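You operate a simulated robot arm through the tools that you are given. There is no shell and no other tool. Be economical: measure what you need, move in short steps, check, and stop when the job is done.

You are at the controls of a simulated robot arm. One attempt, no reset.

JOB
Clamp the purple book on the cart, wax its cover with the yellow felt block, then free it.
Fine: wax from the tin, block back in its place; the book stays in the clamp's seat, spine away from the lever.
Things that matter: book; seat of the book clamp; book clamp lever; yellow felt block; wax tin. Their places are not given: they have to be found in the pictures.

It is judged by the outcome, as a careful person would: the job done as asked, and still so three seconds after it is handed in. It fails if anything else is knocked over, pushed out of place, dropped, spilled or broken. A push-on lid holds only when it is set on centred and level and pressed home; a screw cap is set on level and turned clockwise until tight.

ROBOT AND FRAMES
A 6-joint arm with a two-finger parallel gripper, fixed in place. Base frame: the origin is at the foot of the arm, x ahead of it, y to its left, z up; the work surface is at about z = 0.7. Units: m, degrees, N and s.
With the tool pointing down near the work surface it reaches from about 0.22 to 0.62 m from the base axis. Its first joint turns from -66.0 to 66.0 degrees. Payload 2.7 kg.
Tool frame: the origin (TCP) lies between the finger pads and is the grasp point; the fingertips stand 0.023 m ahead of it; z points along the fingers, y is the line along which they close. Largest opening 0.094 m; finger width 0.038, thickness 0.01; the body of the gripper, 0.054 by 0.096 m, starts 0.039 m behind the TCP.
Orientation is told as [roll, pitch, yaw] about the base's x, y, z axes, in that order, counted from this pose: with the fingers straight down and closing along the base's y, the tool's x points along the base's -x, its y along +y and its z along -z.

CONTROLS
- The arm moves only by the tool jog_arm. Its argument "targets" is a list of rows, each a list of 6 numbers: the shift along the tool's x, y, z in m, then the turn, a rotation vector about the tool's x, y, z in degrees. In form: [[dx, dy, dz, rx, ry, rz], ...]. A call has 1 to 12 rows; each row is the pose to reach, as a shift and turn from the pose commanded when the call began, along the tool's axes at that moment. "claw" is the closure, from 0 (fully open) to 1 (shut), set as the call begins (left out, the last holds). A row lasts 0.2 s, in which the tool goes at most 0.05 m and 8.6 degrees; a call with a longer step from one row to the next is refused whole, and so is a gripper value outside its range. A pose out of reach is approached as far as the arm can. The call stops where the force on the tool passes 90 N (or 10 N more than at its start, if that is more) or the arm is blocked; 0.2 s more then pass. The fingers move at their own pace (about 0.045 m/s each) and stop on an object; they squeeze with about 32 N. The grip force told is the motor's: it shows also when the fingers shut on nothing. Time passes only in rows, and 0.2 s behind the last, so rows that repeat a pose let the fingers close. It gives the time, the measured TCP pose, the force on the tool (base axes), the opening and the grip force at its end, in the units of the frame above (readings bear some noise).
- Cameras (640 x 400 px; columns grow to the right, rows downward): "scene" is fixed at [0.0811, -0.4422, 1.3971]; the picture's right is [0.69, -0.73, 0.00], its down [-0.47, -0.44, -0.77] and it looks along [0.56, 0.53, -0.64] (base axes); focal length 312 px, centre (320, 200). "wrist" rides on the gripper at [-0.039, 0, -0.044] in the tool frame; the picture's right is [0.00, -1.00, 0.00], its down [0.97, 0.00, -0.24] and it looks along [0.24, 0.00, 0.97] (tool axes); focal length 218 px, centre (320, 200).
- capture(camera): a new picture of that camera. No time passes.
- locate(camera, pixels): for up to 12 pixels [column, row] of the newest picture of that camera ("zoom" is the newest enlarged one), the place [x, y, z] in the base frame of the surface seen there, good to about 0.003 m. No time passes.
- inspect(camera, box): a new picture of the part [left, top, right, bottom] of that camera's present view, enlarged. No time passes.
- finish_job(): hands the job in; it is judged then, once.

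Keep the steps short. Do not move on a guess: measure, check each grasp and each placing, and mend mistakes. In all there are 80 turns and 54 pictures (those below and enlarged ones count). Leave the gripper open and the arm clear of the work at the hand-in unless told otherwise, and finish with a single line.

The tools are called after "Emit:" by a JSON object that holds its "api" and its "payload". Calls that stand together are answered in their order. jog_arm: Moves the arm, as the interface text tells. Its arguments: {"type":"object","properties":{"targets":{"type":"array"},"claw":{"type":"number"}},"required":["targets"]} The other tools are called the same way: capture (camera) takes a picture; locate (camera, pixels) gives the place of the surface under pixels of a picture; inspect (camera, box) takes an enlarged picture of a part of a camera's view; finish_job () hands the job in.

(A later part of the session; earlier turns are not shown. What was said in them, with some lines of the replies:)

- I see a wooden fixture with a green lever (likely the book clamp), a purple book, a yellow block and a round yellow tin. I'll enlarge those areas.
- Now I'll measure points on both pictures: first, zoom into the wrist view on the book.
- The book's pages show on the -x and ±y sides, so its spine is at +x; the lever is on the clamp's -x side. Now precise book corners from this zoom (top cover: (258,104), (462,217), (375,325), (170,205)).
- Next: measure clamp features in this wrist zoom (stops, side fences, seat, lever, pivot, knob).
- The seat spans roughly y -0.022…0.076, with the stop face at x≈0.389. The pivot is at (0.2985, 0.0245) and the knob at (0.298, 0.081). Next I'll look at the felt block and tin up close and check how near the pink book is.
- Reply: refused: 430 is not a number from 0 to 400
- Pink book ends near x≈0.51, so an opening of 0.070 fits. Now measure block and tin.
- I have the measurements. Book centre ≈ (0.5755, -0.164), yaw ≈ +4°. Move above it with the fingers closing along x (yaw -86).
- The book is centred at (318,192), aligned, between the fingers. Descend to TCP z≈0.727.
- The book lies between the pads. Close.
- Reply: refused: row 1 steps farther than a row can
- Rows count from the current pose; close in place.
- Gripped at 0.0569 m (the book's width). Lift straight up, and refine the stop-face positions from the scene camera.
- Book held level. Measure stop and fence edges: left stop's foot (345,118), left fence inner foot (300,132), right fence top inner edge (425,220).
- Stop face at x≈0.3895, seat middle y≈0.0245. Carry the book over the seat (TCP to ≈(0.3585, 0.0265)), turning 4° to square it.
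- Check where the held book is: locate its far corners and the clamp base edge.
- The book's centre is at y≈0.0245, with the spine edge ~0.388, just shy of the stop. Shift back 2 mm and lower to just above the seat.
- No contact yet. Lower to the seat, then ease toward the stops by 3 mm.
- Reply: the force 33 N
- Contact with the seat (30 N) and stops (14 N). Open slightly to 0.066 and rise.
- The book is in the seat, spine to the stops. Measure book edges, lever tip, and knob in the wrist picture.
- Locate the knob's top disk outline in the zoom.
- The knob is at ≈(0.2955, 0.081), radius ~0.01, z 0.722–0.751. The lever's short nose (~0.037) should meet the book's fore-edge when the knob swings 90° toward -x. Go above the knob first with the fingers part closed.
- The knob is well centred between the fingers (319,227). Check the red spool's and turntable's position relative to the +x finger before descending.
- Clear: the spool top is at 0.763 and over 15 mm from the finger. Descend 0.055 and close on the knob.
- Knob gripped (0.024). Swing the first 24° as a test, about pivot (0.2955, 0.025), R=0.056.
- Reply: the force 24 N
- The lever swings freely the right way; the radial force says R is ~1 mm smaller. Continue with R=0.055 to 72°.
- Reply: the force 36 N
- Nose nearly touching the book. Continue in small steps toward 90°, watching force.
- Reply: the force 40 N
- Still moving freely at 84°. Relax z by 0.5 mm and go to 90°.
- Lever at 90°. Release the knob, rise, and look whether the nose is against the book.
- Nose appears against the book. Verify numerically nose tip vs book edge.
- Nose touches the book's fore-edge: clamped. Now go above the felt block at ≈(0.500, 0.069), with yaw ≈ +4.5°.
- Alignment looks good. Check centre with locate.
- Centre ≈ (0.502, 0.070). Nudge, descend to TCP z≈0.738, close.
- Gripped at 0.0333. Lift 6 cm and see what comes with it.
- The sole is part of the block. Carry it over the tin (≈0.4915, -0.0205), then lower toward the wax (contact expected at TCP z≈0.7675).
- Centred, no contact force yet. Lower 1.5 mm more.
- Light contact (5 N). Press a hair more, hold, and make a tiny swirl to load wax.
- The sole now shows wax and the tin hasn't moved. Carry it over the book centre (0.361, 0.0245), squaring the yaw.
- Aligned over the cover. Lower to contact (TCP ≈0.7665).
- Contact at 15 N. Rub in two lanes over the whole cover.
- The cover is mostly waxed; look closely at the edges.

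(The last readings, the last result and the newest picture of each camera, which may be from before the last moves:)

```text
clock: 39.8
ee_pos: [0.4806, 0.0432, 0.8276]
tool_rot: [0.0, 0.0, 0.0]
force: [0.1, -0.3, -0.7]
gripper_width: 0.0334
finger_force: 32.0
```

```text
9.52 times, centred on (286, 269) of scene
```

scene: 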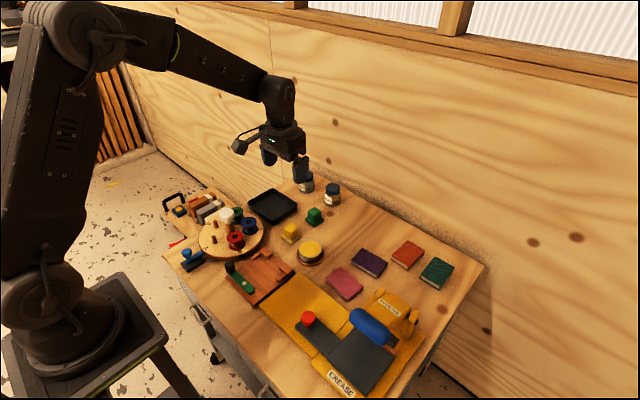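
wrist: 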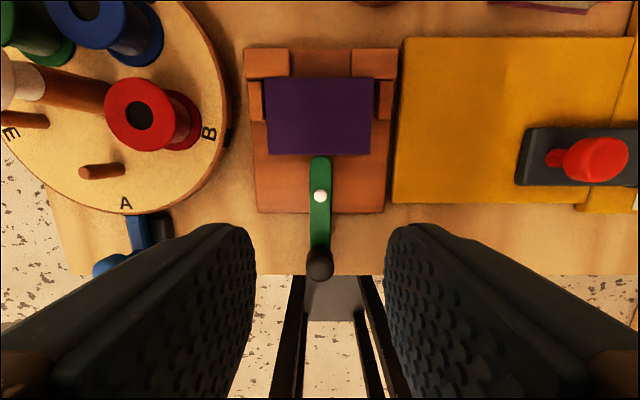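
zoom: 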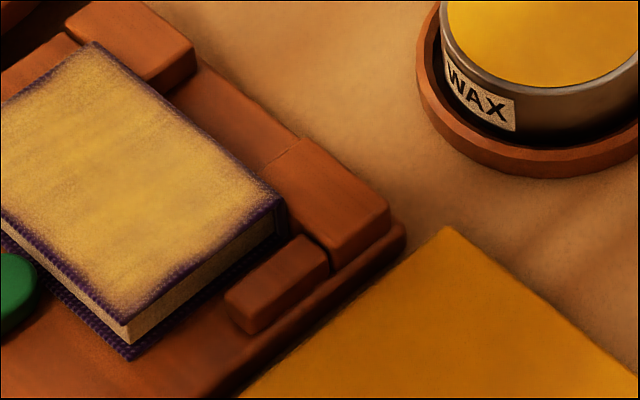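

Coverage is good but thin along the outer few millimetres; do a perimeter pass. Return above the book.

Emit:
{"api": "jog_arm", "payload": {"targets": [[0.04, -0.0187, 0, 0, 0, 0], [0.08, -0.0187, 0, 0, 0, 0], [0.12, -0.0187, 0.02, 0, 0, 0], [0.12, -0.0187, 0.05, 0, 0, 0], [0.12, -0.0187, 0.059, 0, 0, 0], [0.12, -0.0187, 0.0615, 0, 0, 0], [0.12, -0.0187, 0.0615, 0, 0, 0]]}}

```text
clock: 41.4
ee_pos: [0.3612, 0.027, 0.767]
tool_rot: [0.0, -0.2, 0.0]
force: [-5.2, 1.1, 27.5]
gripper_width: 0.0332
finger_force: 31.7
```

Contact at 27 N; go around the perimeter.

Emit:
{"api": "jog_arm", "payload": {"targets": [[0.01, 0, 0, 0, 0, 0], [0.011, -0.013, 0, 0, 0, 0], [0.011, -0.025, 0, 0, 0, 0], [0, -0.025, 0, 0, 0, 0], [-0.01, -0.025, 0, 0, 0, 0], [-0.01, -0.012, 0, 0, 0, 0], [-0.01, 0, 0, 0, 0, 0], [-0.01, 0.012, 0, 0, 0, 0], [-0.01, 0.021, 0, 0, 0, 0], [0, 0.021, 0, 0, 0, 0], [0.011, 0.021, 0, 0, 0, 0], [0.01, 0.005, 0, 0, 0, 0]]}}

Emit:
{"api": "jog_arm", "payload": {"targets": [[0, 0, -0.01, 0, 0, 0], [0, 0, -0.03, 0, 0, 0], [-0.04, 0, -0.06, 0, 0, 0], [-0.08, 0, -0.06, 0, 0, 0], [-0.12, 0.02, -0.06, 0, 0, 0], [-0.12, 0.02, -0.06, 0, 0, 0]]}}

Emit:
{"api": "inspect", "payload": {"camera": "scene", "box": [240, 235, 310, 305]}}

```text
clock: 44.0
ee_pos: [0.3507, 0.0313, 0.7659]
tool_rot: [0.0, -0.2, 0.0]
force: [-0.3, 0.3, -0.2]
gripper_width: 0.0335
finger_force: 31.7
```

```text
clock: 45.4
ee_pos: [0.4706, 0.0495, 0.8276]
tool_rot: [0.0, 0.0, 0.0]
force: [-0.3, -0.5, -0.7]
gripper_width: 0.0331
finger_force: 32.2
```

```text
5.71 times, centred on (275, 270) of scene
```

zoom: 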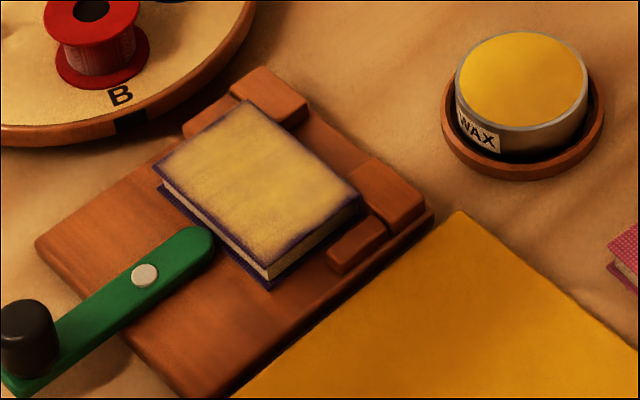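

Wax coat is even; the thin edge is just the coat's feathering. Return the block: above its place (0.502, 0.070), yaw 4.5, TCP z≈0.750.

Emit:
{"api": "jog_arm", "payload": {"targets": [[-0.016, 0.0103, 0, 0, 0, -2.2], [-0.0315, 0.0205, 0, 0, 0, -4.5], [-0.0315, 0.0205, 0.03, 0, 0, -4.5], [-0.0315, 0.0205, 0.06, 0, 0, -4.5], [-0.0315, 0.0205, 0.078, 0, 0, -4.5], [-0.0315, 0.0205, 0.078, 0, 0, -4.5]]}}

Emit:
{"api": "inspect", "payload": {"camera": "scene", "box": [250, 180, 340, 260]}}

```text
clock: 46.8
ee_pos: [0.503, 0.0708, 0.7479]
tool_rot: [0.0, -0.1, 4.5]
force: [0.6, 0.3, -1.0]
gripper_width: 0.0333
finger_force: 32.0
```

```text
5.00 times, centred on (295, 220) of scene
```

zoom: 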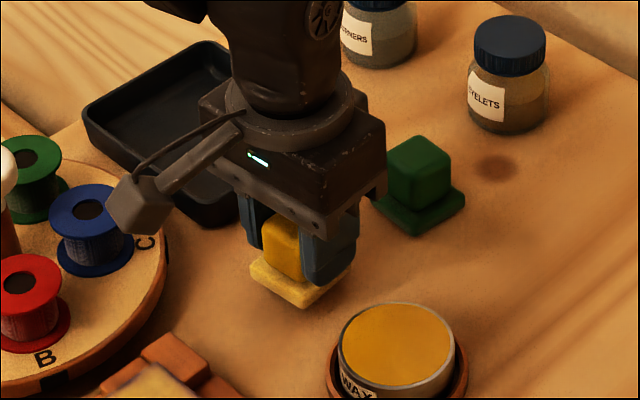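

Over its place. Lower to contact (TCP ≈0.737).

Emit:
{"api": "jog_arm", "payload": {"targets": [[0.0005, 0, 0.005, 0, 0, 0], [0.0005, 0, 0.009, 0, 0, 0], [0.0005, 0, 0.0105, 0, 0, 0], [0.0005, 0, 0.0105, 0, 0, 0]]}}

```text
clock: 47.8
ee_pos: [0.5024, 0.0714, 0.7375]
tool_rot: [0.0, 0.0, 4.5]
force: [0.1, -0.2, -0.4]
gripper_width: 0.0331
finger_force: 31.9
```

Emit:
{"api": "jog_arm", "payload": {"targets": [[0, 0, 0.0007, 0, 0, 0], [0, 0, 0.0012, 0, 0, 0], [0, 0, 0.0012, 0, 0, 0]]}}

```text
clock: 48.6
ee_pos: [0.5024, 0.0709, 0.7347]
tool_rot: [0.1, -0.1, 4.5]
force: [-0.5, 0.9, -0.4]
gripper_width: 0.0332
finger_force: 31.7
```

Still no contact (block pushed up slightly in the grip by rubbing). 1.5 mm more.

Emit:
{"api": "jog_arm", "payload": {"targets": [[0, 0, 0.0007, 0, 0, 0], [0, 0, 0.0014, 0, 0, 0], [0, 0, 0.0014, 0, 0, 0]]}}

```text
clock: 49.4
ee_pos: [0.5018, 0.0707, 0.736]
tool_rot: [0.0, 0.0, 4.5]
force: [-3.0, -0.7, 10.8]
gripper_width: 0.0329
finger_force: 32.0
```

Touchdown (10.8 N). Open and rise.

Emit:
{"api": "jog_arm", "payload": {"targets": [[0, 0, 0, 0, 0, 0], [0, 0, 0, 0, 0, 0], [0, 0, -0.02, 0, 0, 0], [0, 0, -0.06, 0, 0, 0], [0, 0, -0.1, 0, 0, 0], [0, 0, -0.1, 0, 0, 0]], "claw": 0.36}}

Emit:
{"api": "inspect", "payload": {"camera": "wrist", "box": [240, 120, 460, 260]}}

Emit:
{"api": "locate", "payload": {"camera": "zoom", "pixels": [[231, 230], [231, 175], [231, 290], [172, 230], [292, 230], [158, 150], [308, 150]]}}

```text
clock: 50.8
ee_pos: [0.5013, 0.0711, 0.8349]
tool_rot: [-0.1, 0.0, 4.6]
force: [-1.1, -0.4, -0.1]
gripper_width: 0.0601
finger_force: 0.0
```

```text
2.86 times, centred on (350, 190) of wrist
```

zoom: 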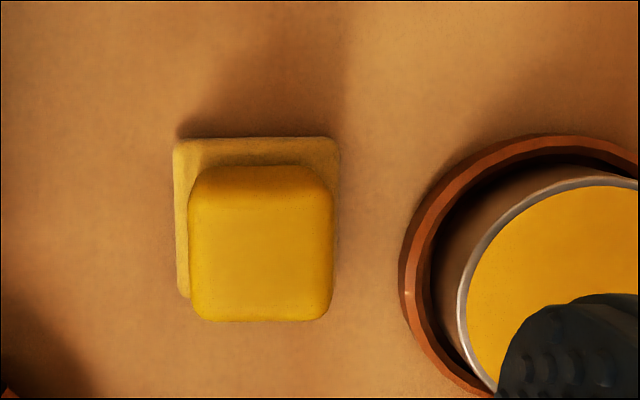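

```text
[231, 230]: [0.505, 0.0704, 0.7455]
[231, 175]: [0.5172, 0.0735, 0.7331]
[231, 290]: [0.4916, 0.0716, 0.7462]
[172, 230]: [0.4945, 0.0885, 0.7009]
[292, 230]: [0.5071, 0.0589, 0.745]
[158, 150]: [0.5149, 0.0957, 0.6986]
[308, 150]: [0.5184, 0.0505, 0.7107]
```

The block sits a few mm toward -y of where it was. Measure precisely.

Emit:
{"api": "locate", "payload": {"camera": "zoom", "pixels": [[262, 240], [200, 240], [325, 240], [180, 148], [335, 148], [182, 290], [262, 312], [262, 175]]}}

Emit:
{"api": "inspect", "payload": {"camera": "scene", "box": [270, 200, 340, 270]}}

Emit:
{"api": "locate", "payload": {"camera": "zoom", "pixels": [[238, 152], [203, 160], [277, 160], [190, 212], [245, 247], [297, 202]]}}

```text
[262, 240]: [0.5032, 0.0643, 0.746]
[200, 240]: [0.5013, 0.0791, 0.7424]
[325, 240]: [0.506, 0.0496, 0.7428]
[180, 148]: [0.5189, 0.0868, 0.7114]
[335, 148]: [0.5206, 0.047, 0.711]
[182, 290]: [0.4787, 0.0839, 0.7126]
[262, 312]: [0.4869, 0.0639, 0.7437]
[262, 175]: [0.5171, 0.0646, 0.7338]
```

```text
5.71 times, centred on (305, 235) of scene
```

zoom: 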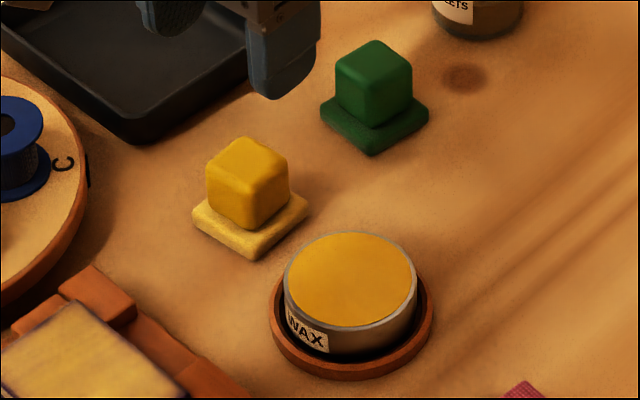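

```text
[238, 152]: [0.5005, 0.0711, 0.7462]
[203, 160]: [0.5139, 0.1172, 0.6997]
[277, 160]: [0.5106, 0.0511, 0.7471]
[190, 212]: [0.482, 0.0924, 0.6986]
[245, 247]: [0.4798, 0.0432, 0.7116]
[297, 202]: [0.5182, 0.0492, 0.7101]
```

The block lies about 4.5 mm toward -y (an opening finger dragged it). Correct by a gentle low push: straddle the handle with a 0.046 opening, then slide +y.

Emit:
{"api": "jog_arm", "payload": {"targets": [[0, -0.0068, 0, 0, 0, 0], [0, -0.0068, 0.03, 0, 0, 0], [0, -0.0068, 0.06, 0, 0, 0], [0, -0.0068, 0.085, 0, 0, 0], [0, -0.0068, 0.0955, 0, 0, 0], [0, -0.0068, 0.0955, 0, 0, 0]], "claw": 0.511}}

Emit:
{"api": "jog_arm", "payload": {"targets": [[0, 0.003, 0, 0, 0, 0], [0, 0.006, 0, 0, 0, 0], [0, 0.008, 0, 0, 0, 0], [0, 0.0095, 0, 0, 0, 0], [0, 0.011, 0, 0, 0, 0], [0, 0.011, 0, 0, 0, 0], [0, 0.006, 0, 0, 0, 0], [0, 0.006, -0.03, 0, 0, 0], [0, 0.006, -0.07, 0, 0, 0], [0, 0.006, -0.0955, 0, 0, 0], [0, 0.006, -0.0955, 0, 0, 0]]}}

Emit:
{"api": "inspect", "payload": {"camera": "wrist", "box": [240, 120, 460, 260]}}

```text
clock: 52.2
ee_pos: [0.5019, 0.0635, 0.7391]
tool_rot: [0.0, 0.0, 4.5]
force: [-0.4, 0.1, -0.8]
gripper_width: 0.046
finger_force: 0.1
```

```text
clock: 54.6
ee_pos: [0.5009, 0.0701, 0.8344]
tool_rot: [0.0, 0.0, 4.5]
force: [0.5, 0.2, 0.6]
gripper_width: 0.0462
finger_force: 0.0
```

```text
2.86 times, centred on (350, 190) of wrist
```

zoom: 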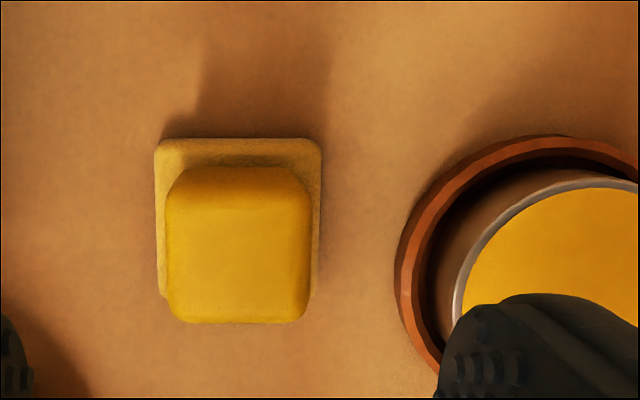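

The block is back in place (pad centre col 238 at the matching camera position). Now go above the knob at (0.241, 0.025).

Emit:
{"api": "jog_arm", "payload": {"targets": [[0.0375, -0.0035, 0, 0, 0, 0.6], [0.075, -0.007, 0, 0, 0, 1.3], [0.1126, -0.0105, 0, 0, 0, 1.9], [0.15, -0.014, 0, 0, 0, 2.6], [0.1876, -0.0175, 0, 0, 0, 3.2], [0.2252, -0.021, 0, 0, 0, 3.9], [0.2622, -0.0245, 0, 0, 0, 4.5], [0.2622, -0.0245, 0.03, 0, 0, 4.5], [0.2622, -0.0245, 0.03, 0, 0, 4.5]], "claw": 0.55}}

Emit:
{"api": "capture", "payload": {"camera": "wrist"}}

```text
clock: 56.6
ee_pos: [0.2436, 0.025, 0.8035]
tool_rot: [0.0, -0.2, 0.0]
force: [-0.5, -0.7, 0.7]
gripper_width: 0.0422
finger_force: 0.1
```

```text
12 pictures are left
```

wrist: 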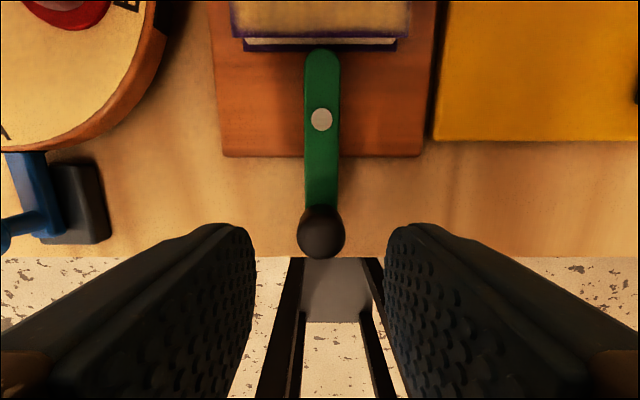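

Knob centred at (321,232). Descend and grip.

Emit:
{"api": "jog_arm", "payload": {"targets": [[0.001, 0, 0.02, 0, 0, 0], [0.002, 0, 0.04, 0, 0, 0], [0.002, 0, 0.0552, 0, 0, 0], [0.002, 0, 0.0552, 0, 0, 0]]}}

Emit:
{"api": "jog_arm", "payload": {"targets": [[0, 0, 0, 0, 0, 0], [0, 0, 0, 0, 0, 0], [0, 0, 0, 0, 0, 0]], "claw": 1.0}}

```text
clock: 57.6
ee_pos: [0.2408, 0.0251, 0.7495]
tool_rot: [-0.1, -0.1, 0.0]
force: [-0.6, -0.4, 0.1]
gripper_width: 0.0422
finger_force: 0.1
```

```text
clock: 58.4
ee_pos: [0.241, 0.0258, 0.749]
tool_rot: [-0.1, 0.1, 0.1]
force: [1.5, -0.5, -7.5]
gripper_width: 0.0244
finger_force: 45.5
```

Gripped. Swing the lever back (free) along the same arc: first half.

Emit:
{"api": "jog_arm", "payload": {"targets": [[-0.0005, 0.0077, 0, 0, 0, 8], [-0.0021, 0.0152, 0, 0, 0, 16], [-0.0048, 0.0224, 0, 0, 0, 24], [-0.0084, 0.0291, 0, 0, 0, 32], [-0.0129, 0.0354, 0, 0, 0, 40], [-0.0182, 0.0409, 0, 0, 0, 48]]}}

```text
clock: 59.8
ee_pos: [0.2595, 0.0666, 0.75]
tool_rot: [0.1, 0.0, -48.2]
force: [7.2, -1.1, -5.0]
gripper_width: 0.0241
finger_force: 45.3
```

Smooth. Second half.

Emit:
{"api": "jog_arm", "payload": {"targets": [[-0.0005, 0.0077, 0, 0, 0, 8], [-0.0021, 0.0152, 0, 0, 0, 16], [-0.0048, 0.0224, 0, 0, 0, 24], [-0.0084, 0.0291, 0, 0, 0, 32], [-0.0129, 0.0354, 0, 0, 0, 40], [-0.0141, 0.0368, 0, 0, 0, 42]]}}

Emit:
{"api": "inspect", "payload": {"camera": "scene", "box": [200, 215, 310, 315]}}

```text
clock: 61.2
ee_pos: [0.294, 0.0803, 0.7488]
tool_rot: [0.1, 0.0, -90.1]
force: [-2.9, 16.7, -8.0]
gripper_width: 0.024
finger_force: 45.2
```

```text
4.00 times, centred on (255, 265) of scene
```

zoom: 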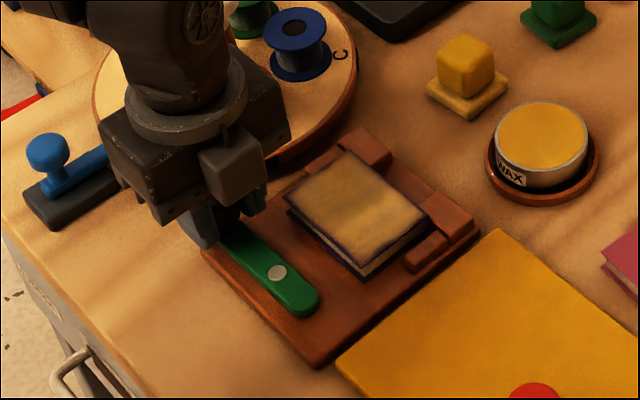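

Lever back to open. Release with a small opening, rise, then move clear.

Emit:
{"api": "jog_arm", "payload": {"targets": [[0, 0, 0, 0, 0, 0], [0, 0, 0, 0, 0, 0], [0, 0, -0.02, 0, 0, 0], [0, 0, -0.06, 0, 0, 0], [0, 0, -0.1, 0, 0, 0], [0, 0.03, -0.14, 0, 0, 0], [0, 0.07, -0.17, 0, 0, 0], [0, 0.11, -0.19, 0, 0, 0], [0, 0.15, -0.2, 0, 0, 0], [0, 0.15, -0.2, 0, 0, 0]], "claw": 0.6}}

Emit:
{"api": "jog_arm", "payload": {"targets": [[0, 0, 0, 0, 0, 0], [0, 0, 0, 0, 0, 0], [0, 0, 0, 0, 0, 0]], "claw": 0}}

Emit:
{"api": "capture", "payload": {"camera": "scene"}}

Emit:
{"api": "inspect", "payload": {"camera": "scene", "box": [215, 215, 325, 315]}}

Emit:
{"api": "capture", "payload": {"camera": "wrist"}}

```text
clock: 63.4
ee_pos: [0.4444, 0.082, 0.9487]
tool_rot: [0.0, 0.0, -90.0]
force: [0.1, 0.2, -0.3]
gripper_width: 0.0376
finger_force: 0.1
```

```text
clock: 64.2
ee_pos: [0.4447, 0.0826, 0.9487]
tool_rot: [0.0, 0.0, -89.9]
force: [0.2, 0.8, -0.2]
gripper_width: 0.0943
finger_force: 0.0
```

```text
10 pictures are left
```

scene: 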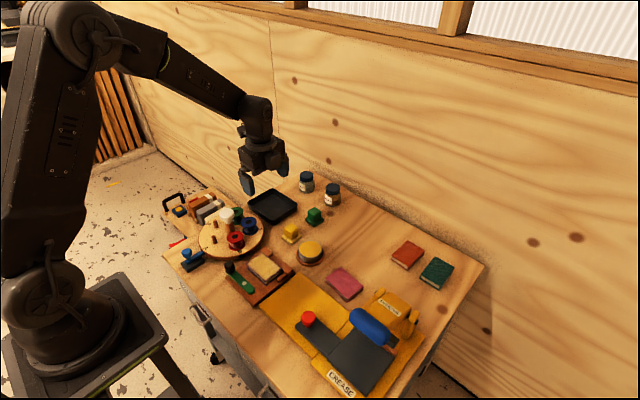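

```text
4.00 times, centred on (270, 265) of scene
```

zoom: 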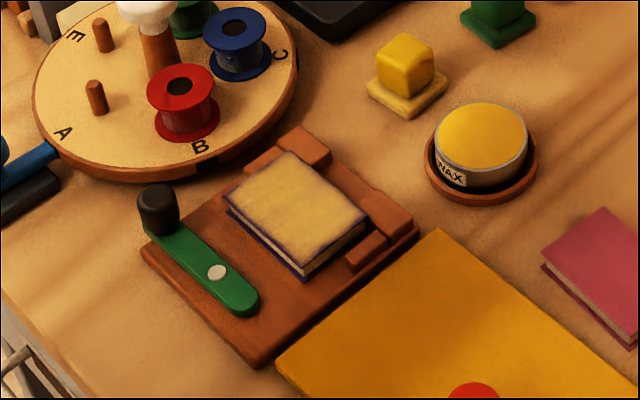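

```text
8 pictures are left
```

wrist: 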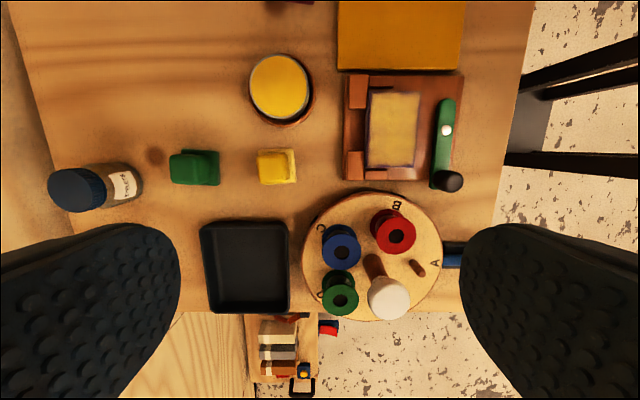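

The book is waxed, in its seat with the spine to the stops, and the lever is open. The block and tin are in place, nothing else is disturbed, and the gripper is open and clear. Handing in.

Emit:
{"api": "finish_job", "payload": {}}

```text
The job is handed in.
```

The purple book was clamped, its cover waxed from the tin, and the clamp freed; it stays in the seat with its spine away from the lever, and the yellow felt block is back in its place.
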